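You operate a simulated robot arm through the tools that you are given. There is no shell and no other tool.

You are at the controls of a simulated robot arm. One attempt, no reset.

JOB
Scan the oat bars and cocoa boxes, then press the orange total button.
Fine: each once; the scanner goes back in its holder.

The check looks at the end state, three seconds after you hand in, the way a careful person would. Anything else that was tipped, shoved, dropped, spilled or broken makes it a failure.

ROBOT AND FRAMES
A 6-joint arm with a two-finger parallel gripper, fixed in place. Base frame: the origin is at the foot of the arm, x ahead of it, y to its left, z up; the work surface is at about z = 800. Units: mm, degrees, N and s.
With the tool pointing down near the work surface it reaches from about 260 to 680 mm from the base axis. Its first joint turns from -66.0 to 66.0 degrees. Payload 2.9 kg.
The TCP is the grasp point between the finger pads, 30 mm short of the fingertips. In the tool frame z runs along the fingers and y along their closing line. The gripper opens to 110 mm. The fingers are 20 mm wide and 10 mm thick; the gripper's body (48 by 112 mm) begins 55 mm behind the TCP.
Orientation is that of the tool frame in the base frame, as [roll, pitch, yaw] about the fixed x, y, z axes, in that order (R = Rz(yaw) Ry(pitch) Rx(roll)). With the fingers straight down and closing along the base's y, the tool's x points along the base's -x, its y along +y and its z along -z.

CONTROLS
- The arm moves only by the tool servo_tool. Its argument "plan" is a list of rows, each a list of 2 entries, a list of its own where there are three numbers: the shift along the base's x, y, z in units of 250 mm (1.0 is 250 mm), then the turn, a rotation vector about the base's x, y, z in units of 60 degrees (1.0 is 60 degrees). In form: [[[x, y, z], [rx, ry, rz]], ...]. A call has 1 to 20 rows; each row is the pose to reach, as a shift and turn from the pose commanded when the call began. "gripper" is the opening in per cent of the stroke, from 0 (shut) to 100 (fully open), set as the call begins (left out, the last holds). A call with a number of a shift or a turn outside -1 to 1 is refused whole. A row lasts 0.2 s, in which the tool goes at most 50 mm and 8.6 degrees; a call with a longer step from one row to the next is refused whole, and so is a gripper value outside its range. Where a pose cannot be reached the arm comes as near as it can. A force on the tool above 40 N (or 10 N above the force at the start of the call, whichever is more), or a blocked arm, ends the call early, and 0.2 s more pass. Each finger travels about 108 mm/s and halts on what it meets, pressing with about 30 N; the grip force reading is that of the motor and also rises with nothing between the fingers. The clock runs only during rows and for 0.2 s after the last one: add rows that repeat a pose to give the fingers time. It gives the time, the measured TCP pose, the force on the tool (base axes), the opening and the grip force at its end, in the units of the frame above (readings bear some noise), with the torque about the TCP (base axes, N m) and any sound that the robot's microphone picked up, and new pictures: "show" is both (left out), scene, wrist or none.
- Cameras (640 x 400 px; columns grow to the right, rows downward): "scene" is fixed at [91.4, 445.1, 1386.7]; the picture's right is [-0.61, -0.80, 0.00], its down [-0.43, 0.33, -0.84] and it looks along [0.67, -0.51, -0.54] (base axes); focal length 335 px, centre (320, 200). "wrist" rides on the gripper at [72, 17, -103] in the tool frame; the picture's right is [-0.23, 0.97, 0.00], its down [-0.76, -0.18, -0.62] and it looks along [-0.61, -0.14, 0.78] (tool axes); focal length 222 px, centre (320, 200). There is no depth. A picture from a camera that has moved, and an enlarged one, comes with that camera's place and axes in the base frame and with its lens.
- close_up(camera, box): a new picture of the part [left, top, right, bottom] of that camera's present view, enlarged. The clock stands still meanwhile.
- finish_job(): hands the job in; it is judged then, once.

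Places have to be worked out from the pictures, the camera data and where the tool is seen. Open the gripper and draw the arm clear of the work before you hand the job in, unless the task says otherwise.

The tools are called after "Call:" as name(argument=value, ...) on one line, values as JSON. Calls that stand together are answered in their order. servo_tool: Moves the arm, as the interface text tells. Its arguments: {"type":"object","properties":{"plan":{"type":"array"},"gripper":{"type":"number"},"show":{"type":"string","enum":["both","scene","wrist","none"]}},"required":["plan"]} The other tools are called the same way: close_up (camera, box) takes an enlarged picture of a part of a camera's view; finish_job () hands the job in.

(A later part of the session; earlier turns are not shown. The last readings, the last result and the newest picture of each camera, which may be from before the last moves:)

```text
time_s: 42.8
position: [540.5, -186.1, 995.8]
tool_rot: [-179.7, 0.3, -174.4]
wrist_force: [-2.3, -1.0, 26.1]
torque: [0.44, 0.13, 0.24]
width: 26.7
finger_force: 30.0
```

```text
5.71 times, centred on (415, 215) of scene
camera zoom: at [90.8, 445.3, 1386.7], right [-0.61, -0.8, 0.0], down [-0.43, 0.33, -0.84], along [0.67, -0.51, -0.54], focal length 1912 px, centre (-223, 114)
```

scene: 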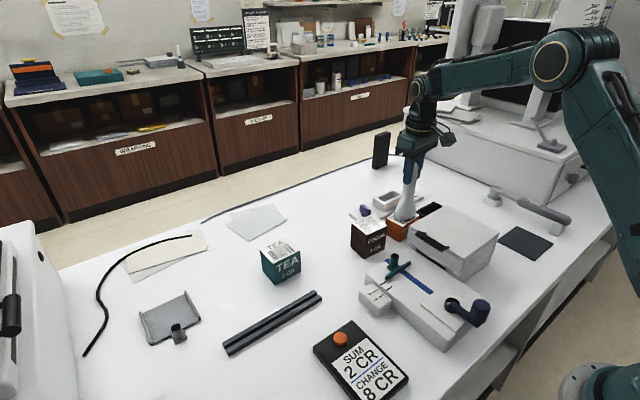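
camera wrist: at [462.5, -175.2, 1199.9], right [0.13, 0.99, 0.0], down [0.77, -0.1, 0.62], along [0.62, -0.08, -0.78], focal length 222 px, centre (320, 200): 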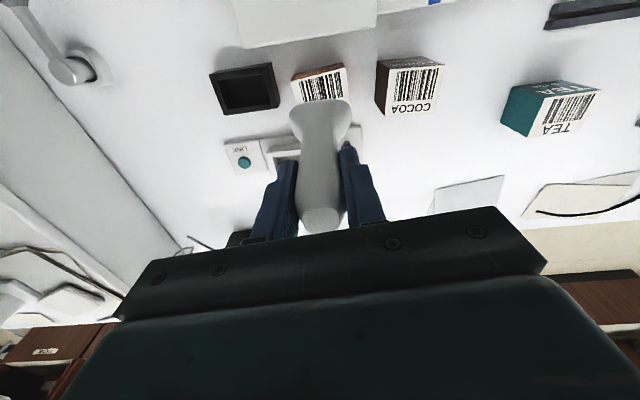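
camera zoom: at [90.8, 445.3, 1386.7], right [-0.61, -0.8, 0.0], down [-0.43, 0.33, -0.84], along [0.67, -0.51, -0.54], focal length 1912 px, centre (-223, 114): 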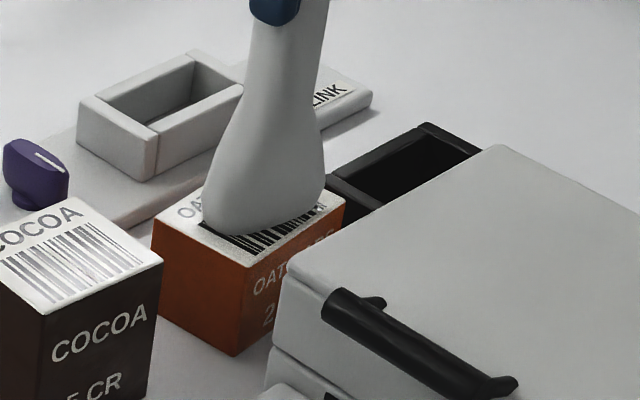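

The display now reads SUM 2 CR, so the oat bars (2 CR) were scanned once, on contact at z ≈ 995 (26 N). I'll lift straight up at once so it isn't read twice.

Call:
servo_tool(plan=[[[0, 0, 0.06], [0, 0, 0]], [[0, 0, 0.14], [0, 0, 0]], [[0, 0, 0.24], [0, 0, 0]], [[0, 0, 0.34], [0, 0, 0]], [[0, 0, 0.42], [0, 0, 0]], [[0, 0, 0.42], [0, 0, 0]]], gripper=0, show="both")

Call:
close_up(camera="scene", box=[345, 130, 465, 250])

Call:
close_up(camera="wrist", box=[200, 40, 480, 250])

Call:
close_up(camera="scene", box=[300, 310, 420, 400])

```text
time_s: 44.2
position: [540.1, -187.4, 1099.7]
tool_rot: [-179.9, 0.0, -174.6]
wrist_force: [0.2, 0.1, -1.0]
torque: [0.02, -0.01, 0.0]
width: 26.5
finger_force: 30.4
camera wrist: at [465.5, -176.1, 1202.2], right [0.13, 0.99, 0.0], down [0.78, -0.1, 0.62], along [0.62, -0.09, -0.78], focal length 222 px, centre (320, 200)
```

scene: 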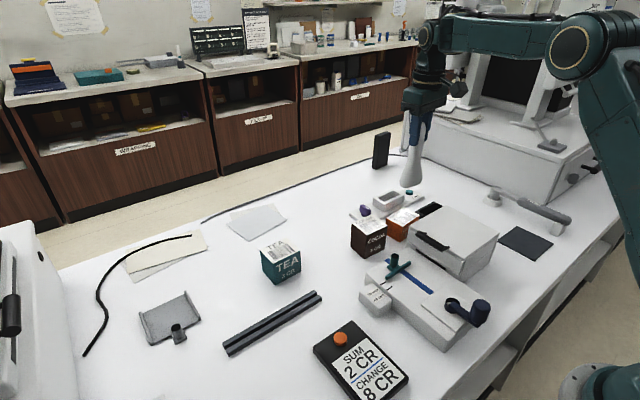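
wrist: 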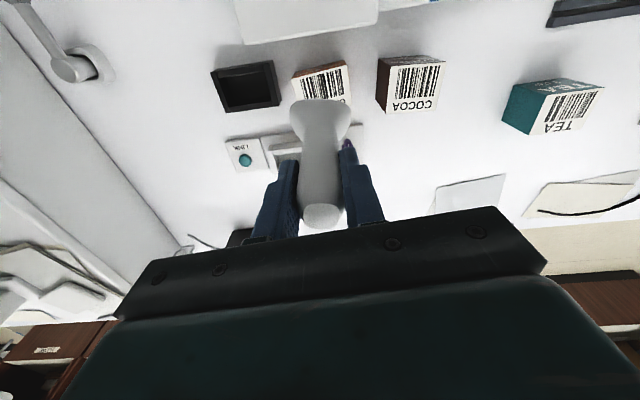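

```text
3.33 times, centred on (405, 190) of scene
camera zoom: at [91.4, 445.1, 1386.7], right [-0.61, -0.8, 0.0], down [-0.43, 0.33, -0.84], along [0.67, -0.51, -0.54], focal length 1115 px, centre (37, 233)
```

zoom: 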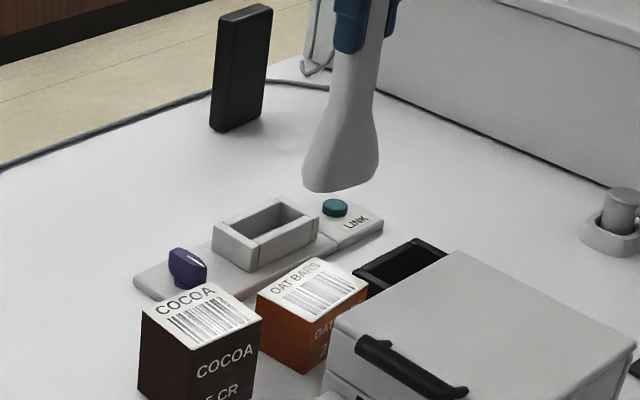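

```text
1.90 times, centred on (340, 145) of wrist
camera zoom: at [465.5, -176.1, 1202.2], right [0.13, 0.99, 0.0], down [0.78, -0.1, 0.62], along [0.62, -0.09, -0.78], focal length 423 px, centre (282, 305)
```

zoom: 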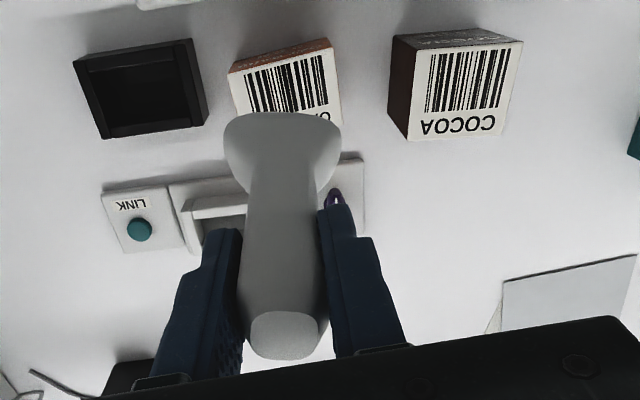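

```text
4.44 times, centred on (360, 355) of scene
camera zoom: at [91.4, 445.1, 1386.7], right [-0.61, -0.8, 0.0], down [-0.43, 0.33, -0.84], along [0.67, -0.51, -0.54], focal length 1487 px, centre (142, -489)
```

zoom: 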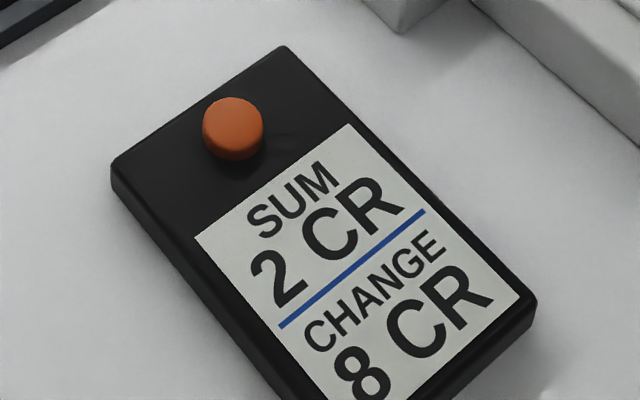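

The total holds at 2 CR and the oat box has not moved. The scanner has slid about 12 mm down in the grip (its end is now about 137 mm below the TCP), so it will touch the cocoa box at around TCP z 1020. I'll move over the cocoa barcode at z 1065, turning the yaw to match.

Call:
servo_tool(plan=[[[0, 0, -0.07], [0, 0, 0]], [[0, 0, -0.14], [0, 0, 0]], [[0.002, 0.084, -0.14], [0, 0, -0.025]], [[0.004, 0.168, -0.14], [0, 0, -0.05]], [[0.006, 0.252, -0.14], [0, 0, -0.076]], [[0.008, 0.336, -0.14], [0, 0, -0.102]], [[0.01, 0.42, -0.14], [0, 0, -0.127]], [[0.012, 0.504, -0.14], [0, 0, -0.152]], [[0.012, 0.504, -0.14], [0, 0, -0.152]]], gripper=0, show="both")

Call:
close_up(camera="scene", box=[335, 130, 455, 270])

Call:
close_up(camera="wrist", box=[240, 40, 400, 140])

```text
time_s: 46.2
position: [542.8, -59.6, 1063.4]
tool_rot: [-179.9, -0.1, 176.2]
wrist_force: [0.7, -0.3, -2.2]
torque: [-0.02, -0.04, -0.02]
width: 26.3
finger_force: 30.1
camera wrist: at [470.2, -37.6, 1166.1], right [0.29, 0.96, 0.0], down [0.75, -0.22, 0.62], along [0.6, -0.18, -0.78], focal length 222 px, centre (320, 200)
```

scene: 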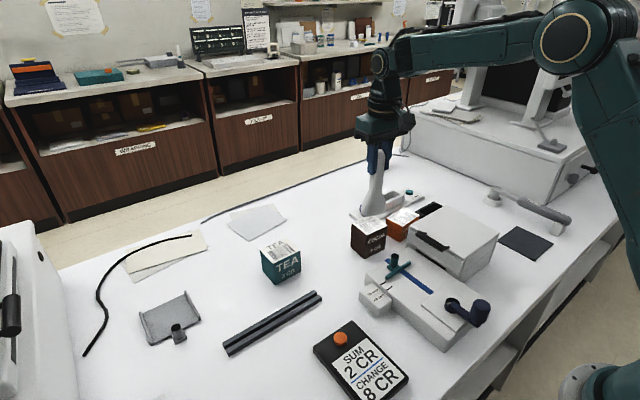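
wrist: 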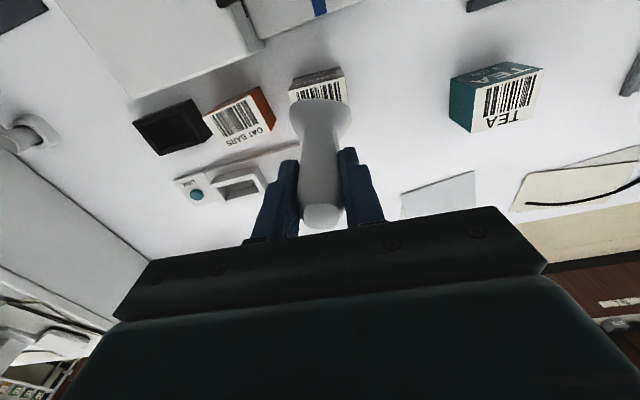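

```text
2.86 times, centred on (395, 200) of scene
camera zoom: at [91.4, 445.1, 1386.7], right [-0.61, -0.8, 0.0], down [-0.43, 0.33, -0.84], along [0.67, -0.51, -0.54], focal length 956 px, centre (106, 200)
```

zoom: 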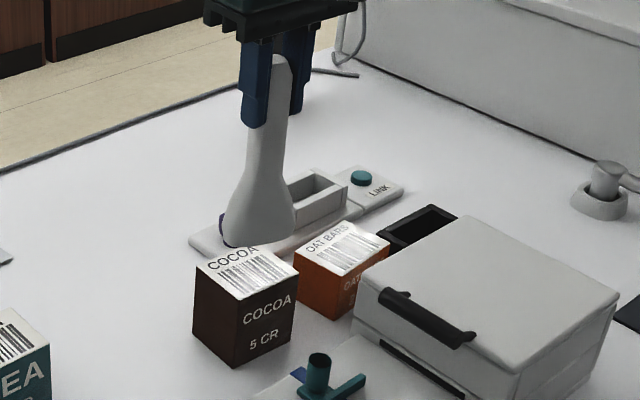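

```text
4.00 times, centred on (320, 90) of wrist
camera zoom: at [470.2, -37.6, 1166.1], right [0.29, 0.96, 0.0], down [0.75, -0.22, 0.62], along [0.6, -0.18, -0.78], focal length 888 px, centre (320, 640)
```

zoom: 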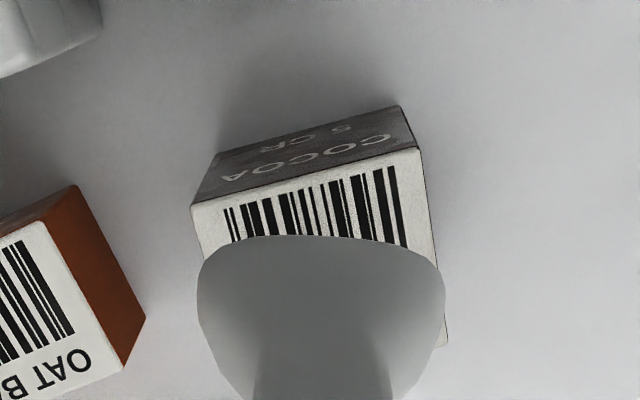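

The head is centred over the cocoa barcode with clearance of about 43 mm. I'll descend to about z 1029, then step down gently until it reads.

Call:
servo_tool(plan=[[[0, -0.004, -0.04], [0, 0, 0]], [[0, -0.004, -0.08], [0, 0, 0]], [[0, -0.004, -0.12], [0, 0, 0]], [[0, -0.004, -0.136], [0, 0, 0]], [[0, -0.004, -0.136], [0, 0, 0]]], gripper=0, show="scene")

Call:
close_up(camera="scene", box=[335, 170, 435, 270])

```text
time_s: 47.4
position: [540.1, -62.0, 1028.3]
tool_rot: [-179.9, -0.1, 176.2]
wrist_force: [0.0, -0.2, -1.5]
torque: [-0.02, 0.01, -0.02]
width: 26.5
finger_force: 29.6
```

scene: 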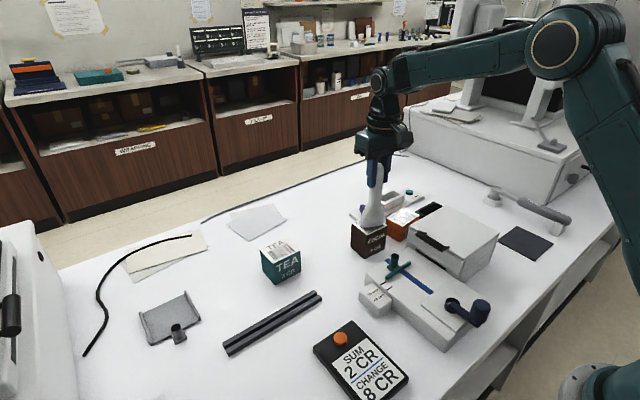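

```text
4.00 times, centred on (385, 220) of scene
camera zoom: at [91.4, 445.1, 1386.7], right [-0.61, -0.8, 0.0], down [-0.43, 0.33, -0.84], along [0.67, -0.51, -0.54], focal length 1338 px, centre (60, 120)
```

zoom: 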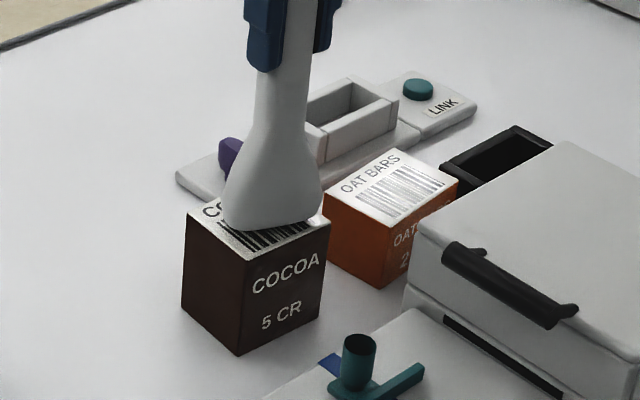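

It is very close and there's no contact yet. I'll step down 4 mm.

Call:
servo_tool(plan=[[[0, 0, -0.008], [0, 0, 0]], [[0, 0, -0.016], [0, 0, 0]], [[0, 0, -0.016], [0, 0, 0]]], gripper=0, show="scene")

```text
time_s: 48.2
position: [542.1, -60.3, 1024.2]
tool_rot: [-179.8, -0.1, 176.2]
wrist_force: [0.2, -0.2, -1.6]
torque: [-0.01, -0.01, 0.03]
width: 26.3
finger_force: 30.1
```

scene: 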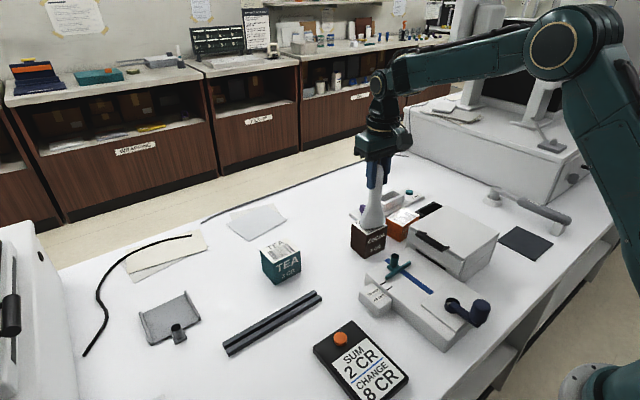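

No contact and no change at z 1024. Stepping down another 3 mm.

Call:
servo_tool(plan=[[[0, 0, -0.006], [0, 0, 0]], [[0, 0, -0.012], [0, 0, 0]], [[0, 0, -0.012], [0, 0, 0]]], gripper=0, show="scene")

Call:
close_up(camera="scene", box=[345, 190, 425, 260])

```text
time_s: 49.0
position: [542.1, -62.2, 1020.8]
tool_rot: [-179.8, -0.1, 176.3]
wrist_force: [0.0, 0.6, -0.6]
torque: [0.01, 0.04, 0.03]
width: 26.3
finger_force: 30.0
```

scene: 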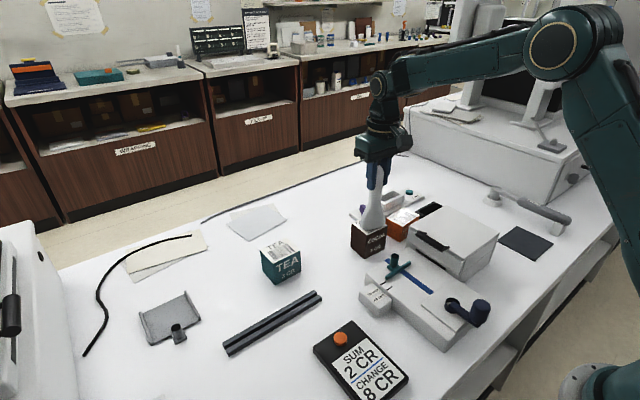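

```text
5.71 times, centred on (385, 225) of scene
camera zoom: at [91.4, 445.1, 1386.7], right [-0.61, -0.8, 0.0], down [-0.43, 0.33, -0.84], along [0.67, -0.51, -0.54], focal length 1912 px, centre (-51, 57)
```

zoom: 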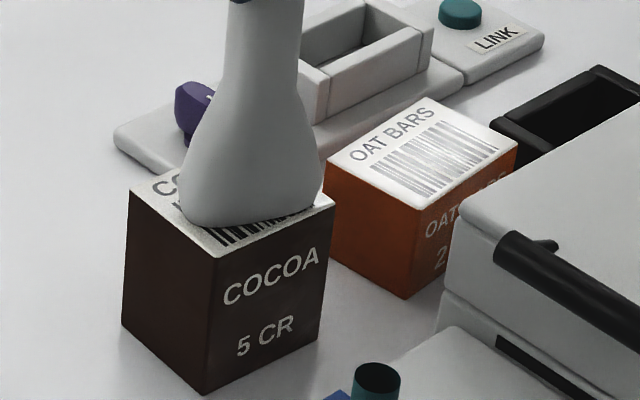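

Nearly touching at z 1021. Stepping down 2 mm more.

Call:
servo_tool(plan=[[[0, 0, -0.004], [0, 0, 0]], [[0, 0, -0.008], [0, 0, 0]], [[0, 0, -0.008], [0, 0, 0]]], gripper=0, show="scene")

```text
time_s: 49.8
position: [542.1, -62.3, 1020.4]
tool_rot: [-179.7, 0.1, 176.3]
wrist_force: [-1.5, 1.1, 12.4]
torque: [0.3, -0.02, 0.06]
width: 26.2
finger_force: 30.2
```

scene: 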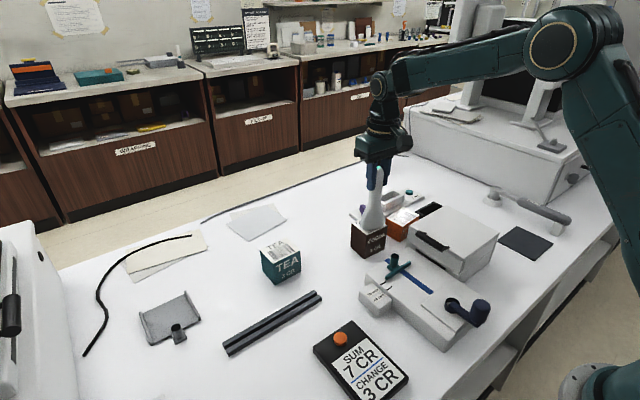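

Contact at 12 N and the display now reads SUM 7 CR: the cocoa was scanned once. I'll lift straight off.

Call:
servo_tool(plan=[[[0, 0, 0.06], [0, 0, 0]], [[0, 0, 0.12], [0, 0, 0]], [[0, 0, 0.18], [0, 0, 0]], [[0, 0, 0.18], [0, 0, 0]]], gripper=0, show="both")

Call:
close_up(camera="scene", box=[300, 310, 420, 400])

Call:
close_up(camera="scene", box=[335, 130, 455, 270])

Call:
close_up(camera="wrist", box=[120, 60, 400, 250])

```text
time_s: 50.8
position: [541.0, -60.9, 1065.3]
tool_rot: [-179.9, -0.1, 176.3]
wrist_force: [-0.5, 0.2, -2.3]
torque: [0.0, 0.03, 0.0]
width: 26.5
finger_force: 29.8
camera wrist: at [470.1, -39.5, 1168.5], right [0.29, 0.96, 0.0], down [0.75, -0.22, 0.62], along [0.6, -0.18, -0.78], focal length 222 px, centre (320, 200)
```

scene: 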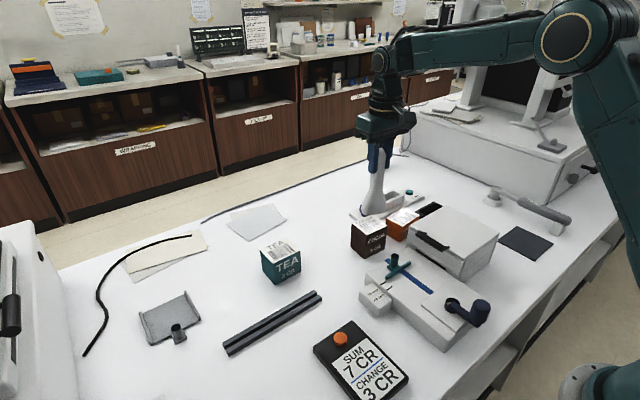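
wrist: 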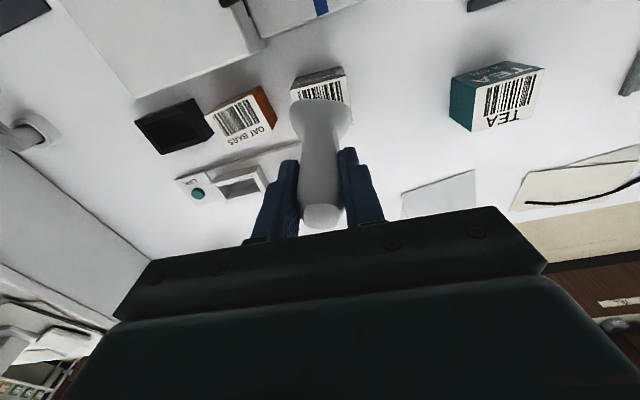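

```text
4.44 times, centred on (360, 355) of scene
camera zoom: at [91.4, 445.1, 1386.7], right [-0.61, -0.8, 0.0], down [-0.43, 0.33, -0.84], along [0.67, -0.51, -0.54], focal length 1487 px, centre (142, -489)
```

zoom: 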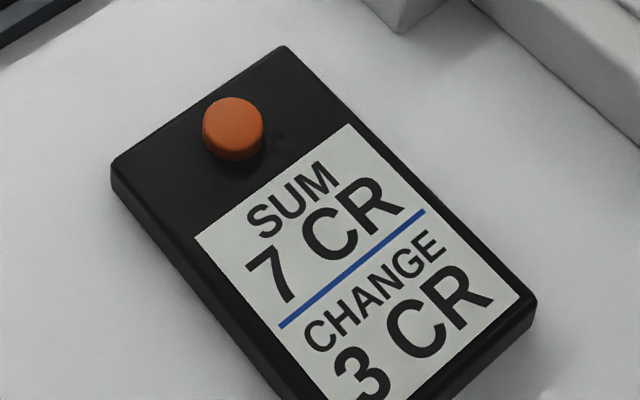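

```text
2.86 times, centred on (395, 200) of scene
camera zoom: at [91.4, 445.1, 1386.7], right [-0.61, -0.8, 0.0], down [-0.43, 0.33, -0.84], along [0.67, -0.51, -0.54], focal length 956 px, centre (106, 200)
```

zoom: 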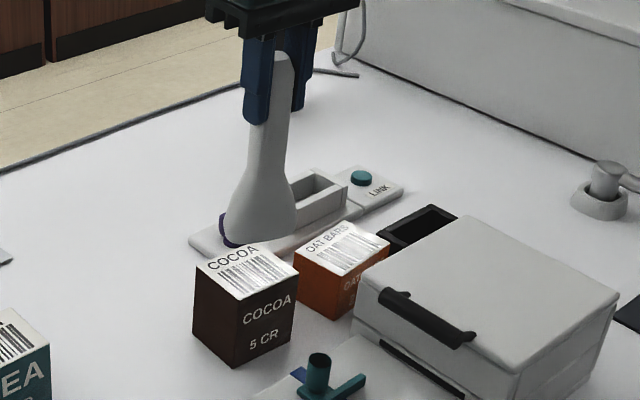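

```text
2.11 times, centred on (260, 155) of wrist
camera zoom: at [470.1, -39.5, 1168.5], right [0.29, 0.96, 0.0], down [0.75, -0.22, 0.62], along [0.6, -0.18, -0.78], focal length 468 px, centre (446, 295)
```

zoom: 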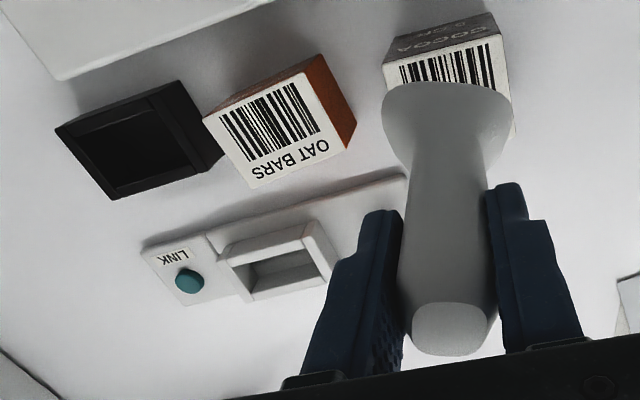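

SUM 7 CR / CHANGE 3 CR, and both boxes are in place. Now I'll carry the scanner back over its holder: clear of the cocoa first, then lowering slightly to z ≈ 1036 on the way, with the yaw back to 180°.

Call:
servo_tool(plan=[[[-0.005, -0.0956, 0], [0, 0, 0.0062]], [[-0.01, -0.191, 0], [0, 0, 0.0124]], [[-0.015, -0.287, 0], [0, 0, 0.0186]], [[-0.02, -0.382, -0.024], [0, 0, 0.0248]], [[-0.026, -0.478, -0.048], [0, 0, 0.031]], [[-0.031, -0.574, -0.072], [0, 0, 0.0372]], [[-0.036, -0.669, -0.096], [0, 0, 0.0434]], [[-0.042, -0.765, -0.116], [0, 0, 0.0496]], [[-0.047, -0.86, -0.116], [0, 0, 0.0558]], [[-0.052, -0.956, -0.116], [0, 0, 0.062]], [[-0.052, -0.956, -0.116], [0, 0, 0.062]]], gripper=0, show="both")

Call:
close_up(camera="scene", box=[380, 80, 500, 220])

Call:
close_up(camera="wrist", box=[220, 40, 420, 250])

```text
time_s: 53.2
position: [528.9, -300.3, 1036.3]
tool_rot: [-179.9, 0.0, -179.9]
wrist_force: [0.2, -1.1, -1.7]
torque: [-0.01, 0.01, 0.01]
width: 26.3
finger_force: 30.3
camera wrist: at [455.7, -284.0, 1139.4], right [0.23, 0.97, 0.0], down [0.76, -0.18, 0.62], along [0.61, -0.14, -0.78], focal length 222 px, centre (320, 200)
```

scene: 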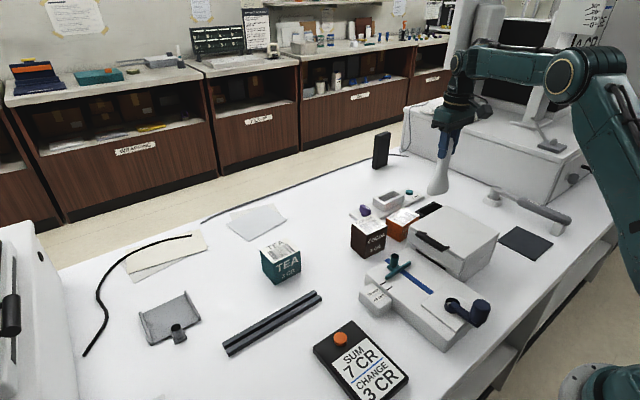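
wrist: 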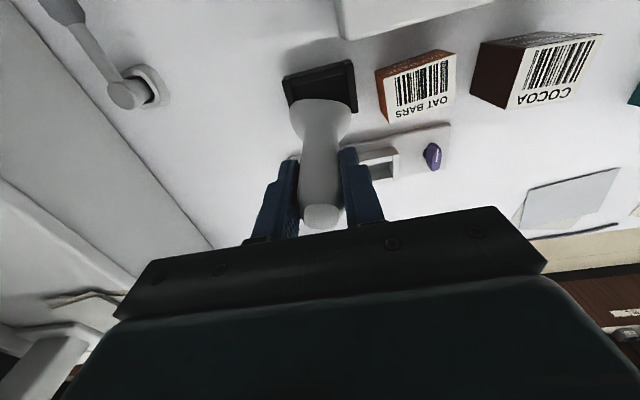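

```text
2.86 times, centred on (440, 150) of scene
camera zoom: at [91.4, 445.1, 1386.7], right [-0.61, -0.8, 0.0], down [-0.43, 0.33, -0.84], along [0.67, -0.51, -0.54], focal length 956 px, centre (-23, 343)
```

zoom: 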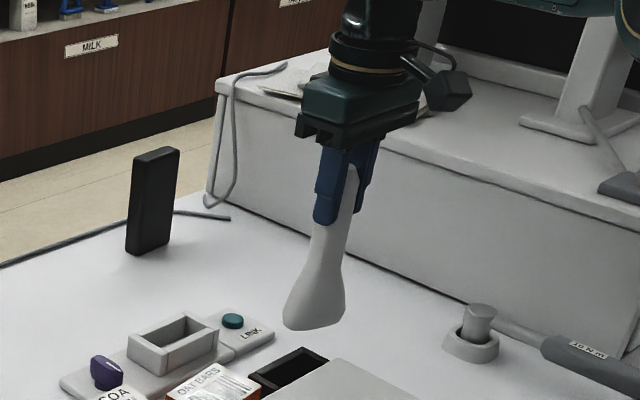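

```text
1.90 times, centred on (320, 145) of wrist
camera zoom: at [455.7, -284.0, 1139.4], right [0.23, 0.97, 0.0], down [0.76, -0.18, 0.62], along [0.61, -0.14, -0.78], focal length 423 px, centre (320, 305)
```

zoom: 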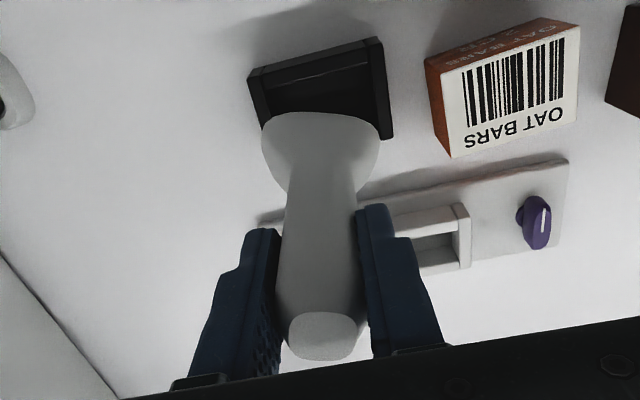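

Aligned over the holder at (528.9, -300.3, 1036). I'll lower until the end is just above the holder rim and check alignment.

Call:
servo_tool(plan=[[[0, 0, -0.05], [0, 0, 0]], [[0, 0, -0.1], [0, 0, 0]], [[0, 0, -0.15], [0, 0, 0]], [[0, 0, -0.2], [0, 0, 0]], [[0, 0, -0.2], [0, 0, 0]]], gripper=0, show="both")

Call:
close_up(camera="scene", box=[390, 120, 490, 230])

Call:
close_up(camera="wrist", box=[240, 50, 400, 160])

```text
time_s: 54.4
position: [527.9, -301.7, 985.8]
tool_rot: [-179.9, 0.0, -179.9]
wrist_force: [0.1, 0.7, -0.6]
torque: [-0.02, -0.01, -0.04]
width: 26.4
finger_force: 30.2
camera wrist: at [455.5, -283.1, 1088.8], right [0.23, 0.97, 0.0], down [0.76, -0.18, 0.62], along [0.61, -0.14, -0.78], focal length 222 px, centre (320, 200)
```

scene: 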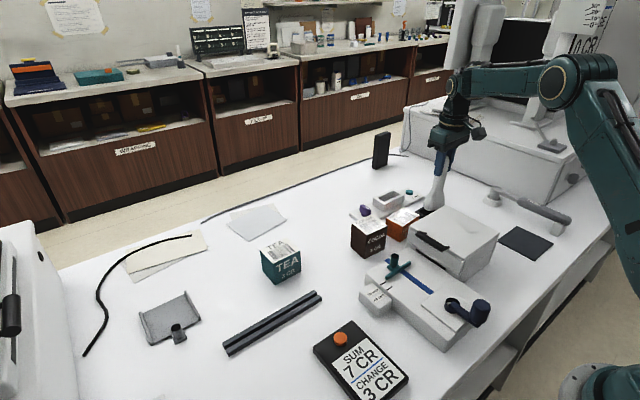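
wrist: 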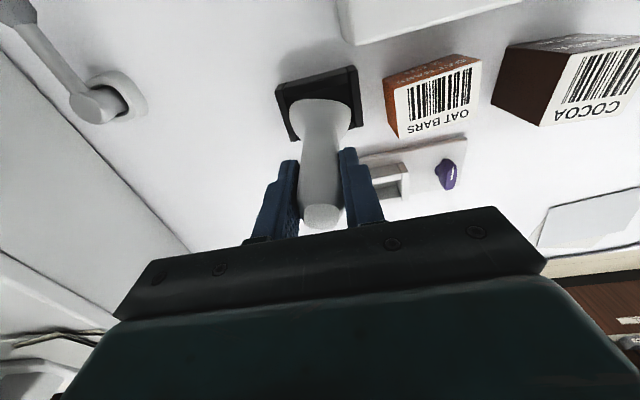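

```text
3.64 times, centred on (440, 175) of scene
camera zoom: at [91.4, 445.1, 1386.7], right [-0.61, -0.8, 0.0], down [-0.43, 0.33, -0.84], along [0.67, -0.51, -0.54], focal length 1217 px, centre (-116, 291)
```

zoom: 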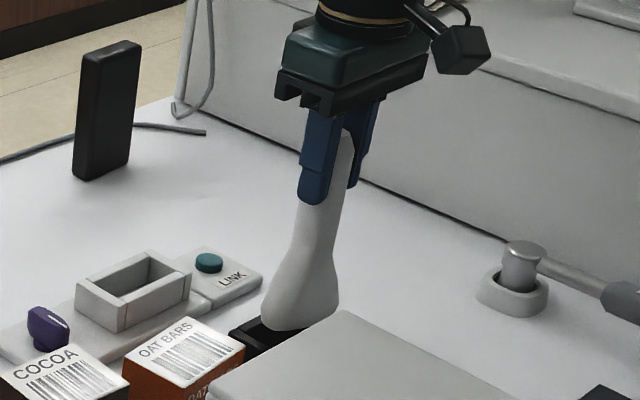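

```text
3.64 times, centred on (320, 105) of wrist
camera zoom: at [455.5, -283.1, 1088.8], right [0.23, 0.97, 0.0], down [0.76, -0.18, 0.62], along [0.61, -0.14, -0.78], focal length 808 px, centre (320, 546)
```

zoom: 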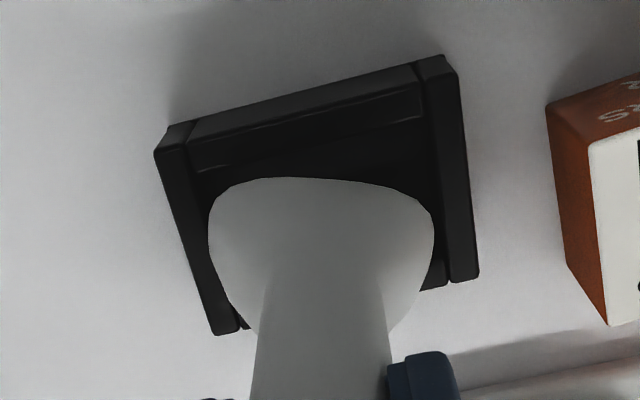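

The head is just above the rim. By my measurement it sits about 1.5 mm toward -y and 1–2 mm toward +x of the opening's centre, so I'll trim that and ease it down into the holder.

Call:
servo_tool(plan=[[[-0.006, 0.006, 0], [0, 0, 0]], [[-0.006, 0.006, -0.02], [0, 0, 0]], [[-0.006, 0.006, -0.04], [0, 0, 0]], [[-0.006, 0.006, -0.06], [0, 0, 0]], [[-0.006, 0.006, -0.08], [0, 0, 0]], [[-0.006, 0.006, -0.08], [0, 0, 0]]], gripper=0, show="both")

Call:
close_up(camera="scene", box=[390, 120, 490, 230])

Call:
close_up(camera="wrist", box=[240, 50, 400, 160])

```text
time_s: 55.7
position: [528.5, -299.0, 973.5]
tool_rot: [-179.6, 0.5, -179.8]
wrist_force: [-0.4, 0.4, 3.3]
torque: [0.18, -0.09, 0.02]
width: 26.1
finger_force: 30.3
stopped in row 6: the force on the tool passed its limit at 43 N (the readings are from after the stop); the commanded pose is now the measured one
camera wrist: at [454.5, -281.5, 1076.4], right [0.22, 0.97, 0.0], down [0.76, -0.17, 0.63], along [0.61, -0.14, -0.78], focal length 222 px, centre (320, 200)
```

scene: 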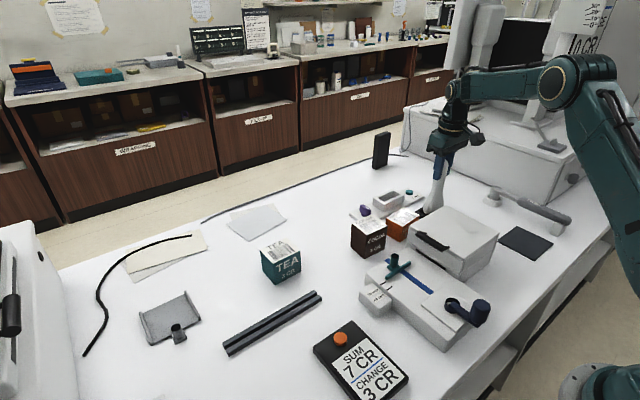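
wrist: 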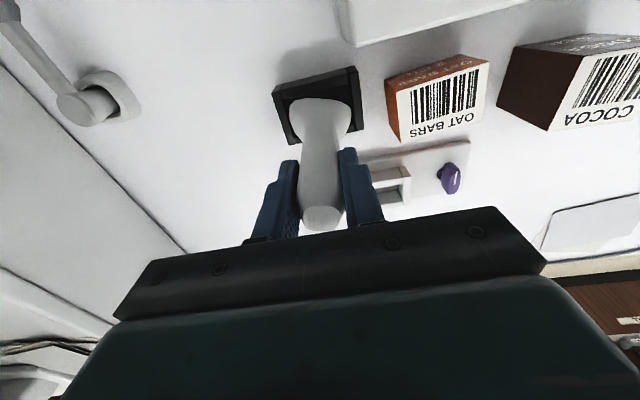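

```text
3.64 times, centred on (440, 175) of scene
camera zoom: at [91.3, 445.2, 1386.7], right [-0.61, -0.8, 0.0], down [-0.43, 0.33, -0.84], along [0.67, -0.51, -0.54], focal length 1217 px, centre (-116, 291)
```

zoom: 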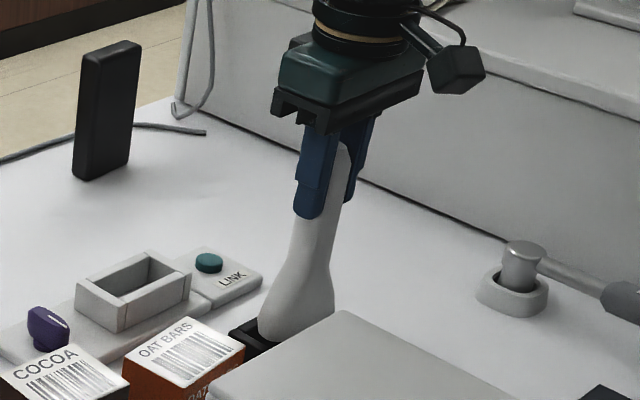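

```text
3.64 times, centred on (320, 105) of wrist
camera zoom: at [454.5, -281.5, 1076.4], right [0.22, 0.97, 0.0], down [0.76, -0.17, 0.63], along [0.61, -0.14, -0.78], focal length 808 px, centre (320, 546)
```

zoom: 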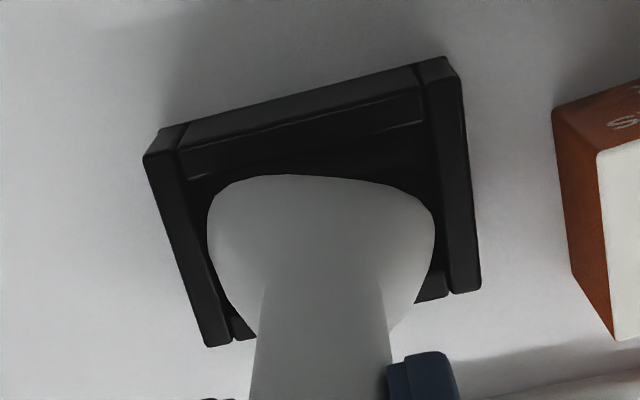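

The head touched something at z ≈ 973 and the motion stopped itself; the force is now only 3 N. I'll zoom in closely to see which edge is catching.

Call:
close_up(camera="scene", box=[405, 180, 465, 225])

Call:
close_up(camera="wrist", box=[265, 55, 370, 155])

```text
8.89 times, centred on (435, 202) of scene
camera zoom: at [91.3, 445.2, 1386.7], right [-0.61, -0.8, 0.0], down [-0.43, 0.33, -0.84], along [0.67, -0.51, -0.54], focal length 2974 px, centre (-702, 178)
```

zoom: 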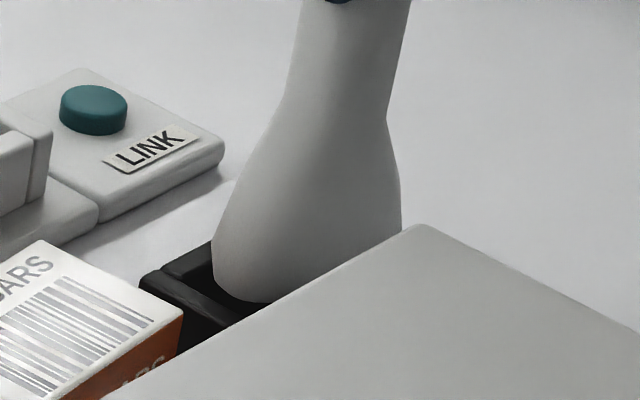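

```text
4.00 times, centred on (318, 105) of wrist
camera zoom: at [454.5, -281.5, 1076.4], right [0.22, 0.97, 0.0], down [0.76, -0.17, 0.63], along [0.61, -0.14, -0.78], focal length 888 px, centre (330, 580)
```

zoom: 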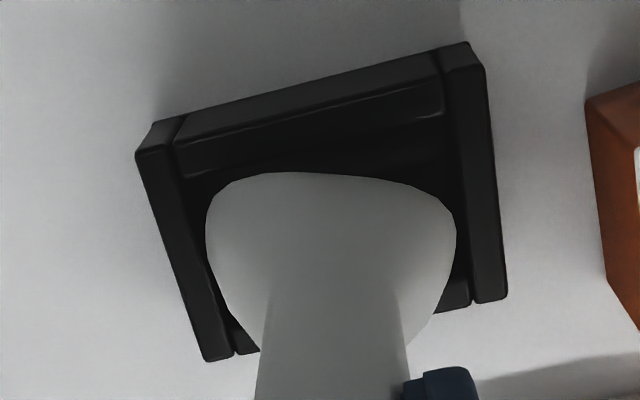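

The head's +y side seems to be catching on the holder rim. I'll lift 15 mm to free it, then re-check how it sits in the grip and its alignment.

Call:
servo_tool(plan=[[[0, 0, 0.02], [0, 0, 0]], [[0, 0, 0.04], [0, 0, 0]], [[0, 0, 0.06], [0, 0, 0]], [[0, 0, 0.06], [0, 0, 0]]], gripper=0, show="both")

Call:
close_up(camera="wrist", box=[240, 50, 400, 250])

Call:
close_up(camera="scene", box=[405, 120, 485, 220])

Call:
close_up(camera="wrist", box=[265, 55, 370, 155])

```text
time_s: 56.7
position: [528.7, -299.3, 988.1]
tool_rot: [-179.6, 0.4, -179.7]
wrist_force: [-0.4, 0.8, -0.5]
torque: [0.0, -0.02, 0.0]
width: 26.1
finger_force: 30.1
camera wrist: at [454.6, -281.7, 1090.7], right [0.22, 0.97, 0.0], down [0.76, -0.17, 0.63], along [0.61, -0.14, -0.78], focal length 222 px, centre (320, 200)
```

scene: 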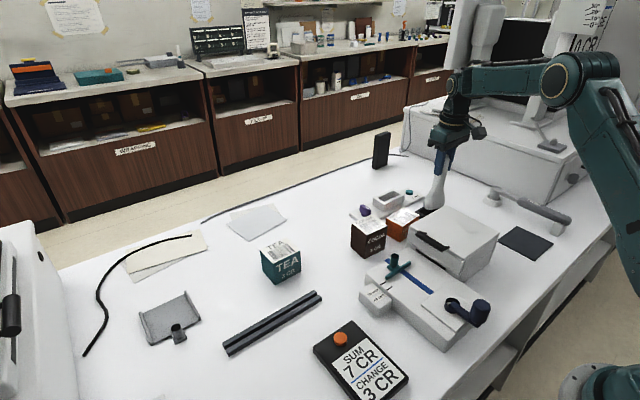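
wrist: 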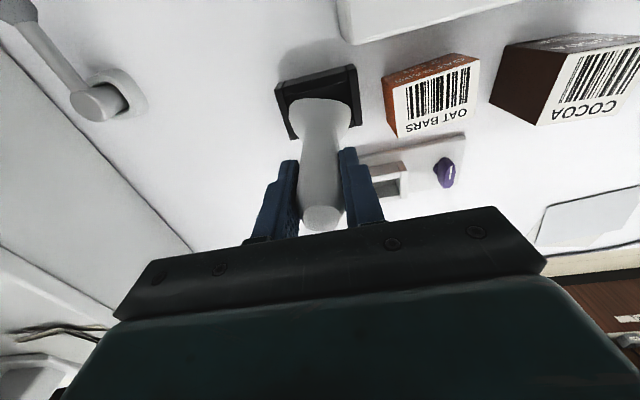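

```text
2.00 times, centred on (320, 150) of wrist
camera zoom: at [454.6, -281.7, 1090.7], right [0.22, 0.97, 0.0], down [0.76, -0.17, 0.63], along [0.61, -0.14, -0.78], focal length 444 px, centre (320, 300)
```

zoom: 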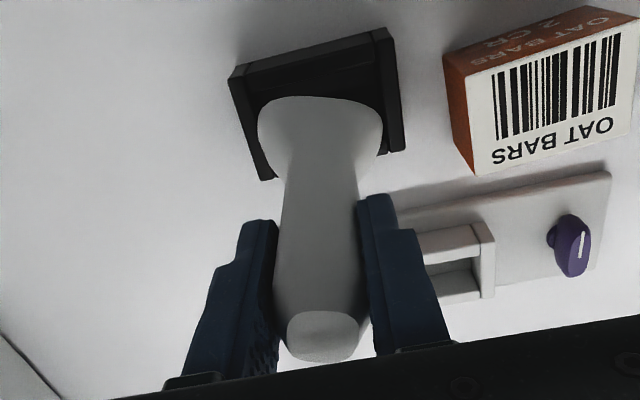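

```text
4.00 times, centred on (445, 170) of scene
camera zoom: at [91.4, 445.1, 1386.7], right [-0.61, -0.8, 0.0], down [-0.43, 0.33, -0.84], along [0.67, -0.51, -0.54], focal length 1338 px, centre (-180, 320)
```

zoom: 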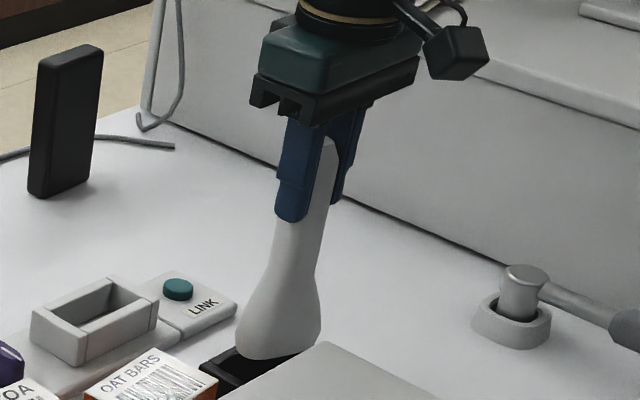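

```text
4.00 times, centred on (318, 105) of wrist
camera zoom: at [454.6, -281.7, 1090.7], right [0.22, 0.97, 0.0], down [0.76, -0.17, 0.63], along [0.61, -0.14, -0.78], focal length 888 px, centre (330, 580)
```

zoom: 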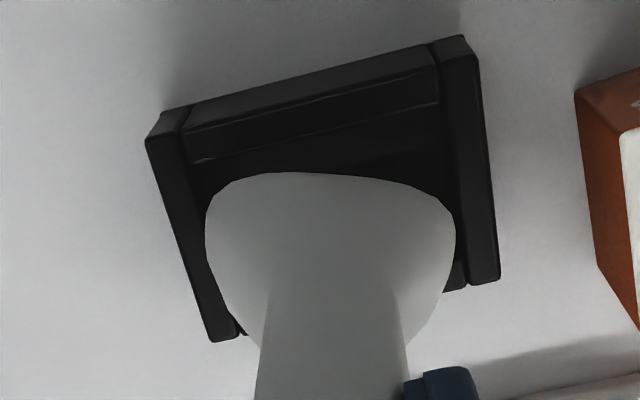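

The grip is unchanged (handle top about 22 mm above the TCP), but the press left a 0.4° tilt. I'll correct that, shift about 2 mm toward -y and 1 mm toward -x, then ease down in small steps.

Call:
servo_tool(plan=[[[-0.0032, -0.0088, 0], [0.0067, 0.0067, 0]], [[-0.0032, -0.0088, -0.012], [0.0067, 0.0067, 0]], [[-0.0032, -0.0088, -0.024], [0.0067, 0.0067, 0]], [[-0.0032, -0.0088, -0.036], [0.0067, 0.0067, 0]], [[-0.0032, -0.0088, -0.048], [0.0067, 0.0067, 0]], [[-0.0032, -0.0088, -0.06], [0.0067, 0.0067, 0]], [[-0.0032, -0.0088, -0.066], [0.0067, 0.0067, 0]]], gripper=0, show="wrist")

Call:
close_up(camera="wrist", box=[265, 55, 370, 155])

Call:
close_up(camera="scene", box=[405, 180, 465, 225])

```text
time_s: 58.3
position: [528.3, -301.5, 973.5]
tool_rot: [-180.0, 0.2, -179.7]
wrist_force: [-5.2, 2.5, 18.5]
torque: [0.76, 0.34, 0.2]
width: 26.2
finger_force: 29.4
camera wrist: at [454.1, -284.9, 1076.9], right [0.22, 0.97, 0.0], down [0.76, -0.17, 0.63], along [0.61, -0.14, -0.78], focal length 222 px, centre (320, 200)
```

wrist: 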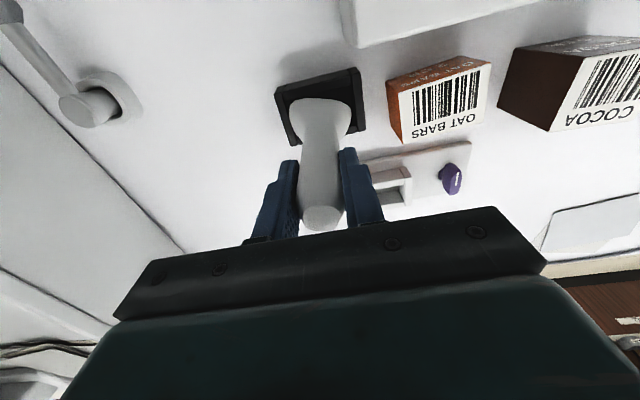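

```text
4.00 times, centred on (318, 105) of wrist
camera zoom: at [454.1, -284.9, 1076.9], right [0.22, 0.97, 0.0], down [0.76, -0.17, 0.63], along [0.61, -0.14, -0.78], focal length 888 px, centre (330, 580)
```

zoom: 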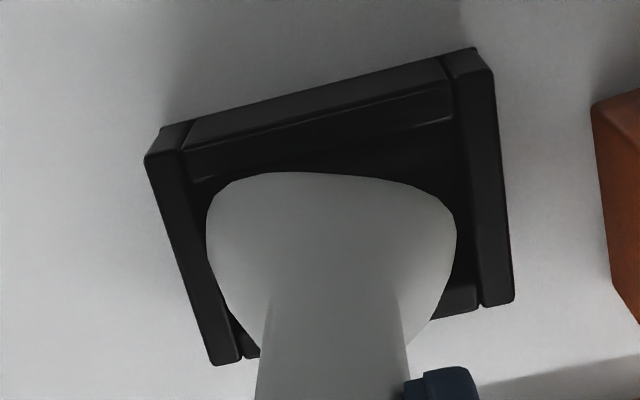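

```text
8.89 times, centred on (435, 202) of scene
camera zoom: at [90.9, 445.3, 1386.6], right [-0.61, -0.8, 0.0], down [-0.43, 0.33, -0.84], along [0.67, -0.51, -0.54], focal length 2974 px, centre (-702, 178)
```

zoom: 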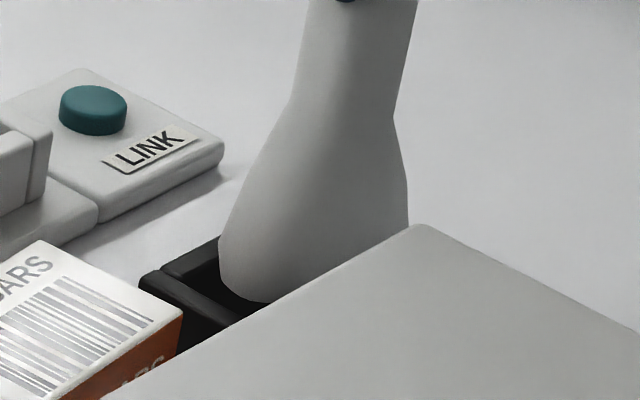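

Contact again at z 973.5, and the force pushes toward -x with torque from the +x side, so it is the +x wall that is catching. I'll lift 6 mm, shift 3.5 mm toward -x (where the view shows about 6 mm of room) and try again gently.

Call:
servo_tool(plan=[[[0, 0, 0.024], [0, 0, 0]], [[-0.007, 0.002, 0.024], [0, 0, 0]], [[-0.014, 0.003, 0.024], [0, 0, 0]], [[-0.014, 0.003, 0.012], [0, 0, 0]], [[-0.014, 0.003, 0.0], [0, 0, 0]], [[-0.014, 0.003, -0.01], [0, 0, 0]]], gripper=0, show="wrist")

Call:
close_up(camera="wrist", box=[265, 55, 370, 155])

Call:
close_up(camera="scene", box=[405, 180, 465, 225])

```text
time_s: 59.7
position: [526.8, -299.7, 972.4]
tool_rot: [-179.8, 0.4, -179.7]
wrist_force: [-0.8, 2.4, 24.9]
torque: [-0.01, 0.5, -0.01]
width: 25.4
finger_force: 30.6
camera wrist: at [452.1, -283.2, 1075.3], right [0.22, 0.97, 0.0], down [0.76, -0.17, 0.63], along [0.61, -0.14, -0.78], focal length 222 px, centre (320, 200)
```

wrist: 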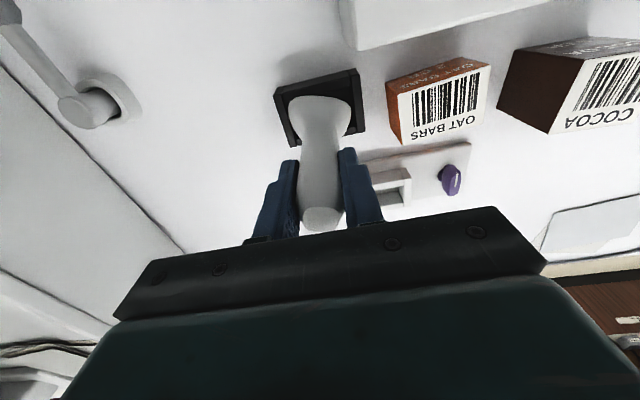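

```text
4.00 times, centred on (318, 105) of wrist
camera zoom: at [452.1, -283.2, 1075.3], right [0.22, 0.97, 0.0], down [0.76, -0.17, 0.63], along [0.61, -0.14, -0.78], focal length 888 px, centre (330, 580)
```

zoom: 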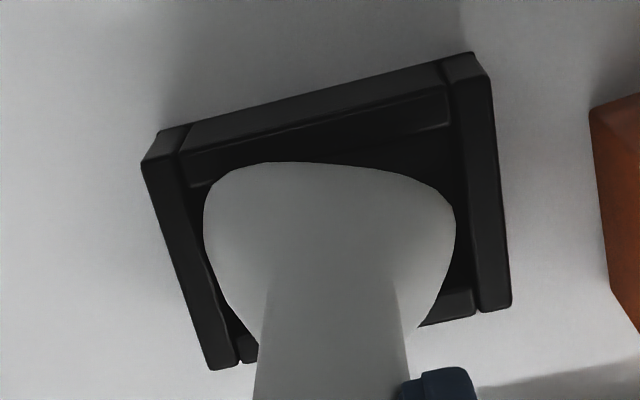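

```text
8.89 times, centred on (435, 202) of scene
camera zoom: at [90.9, 445.4, 1386.6], right [-0.61, -0.8, 0.0], down [-0.43, 0.33, -0.84], along [0.67, -0.51, -0.54], focal length 2974 px, centre (-702, 178)
```

zoom: 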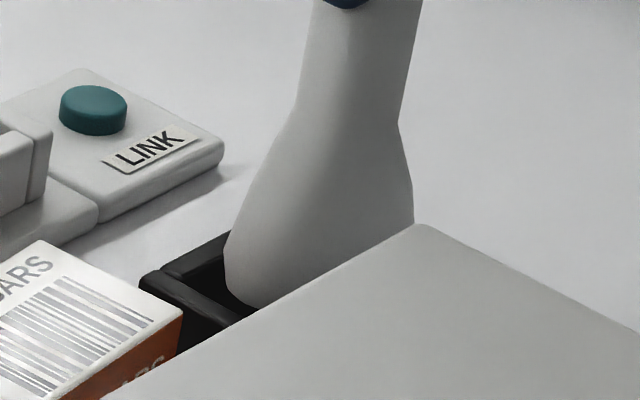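

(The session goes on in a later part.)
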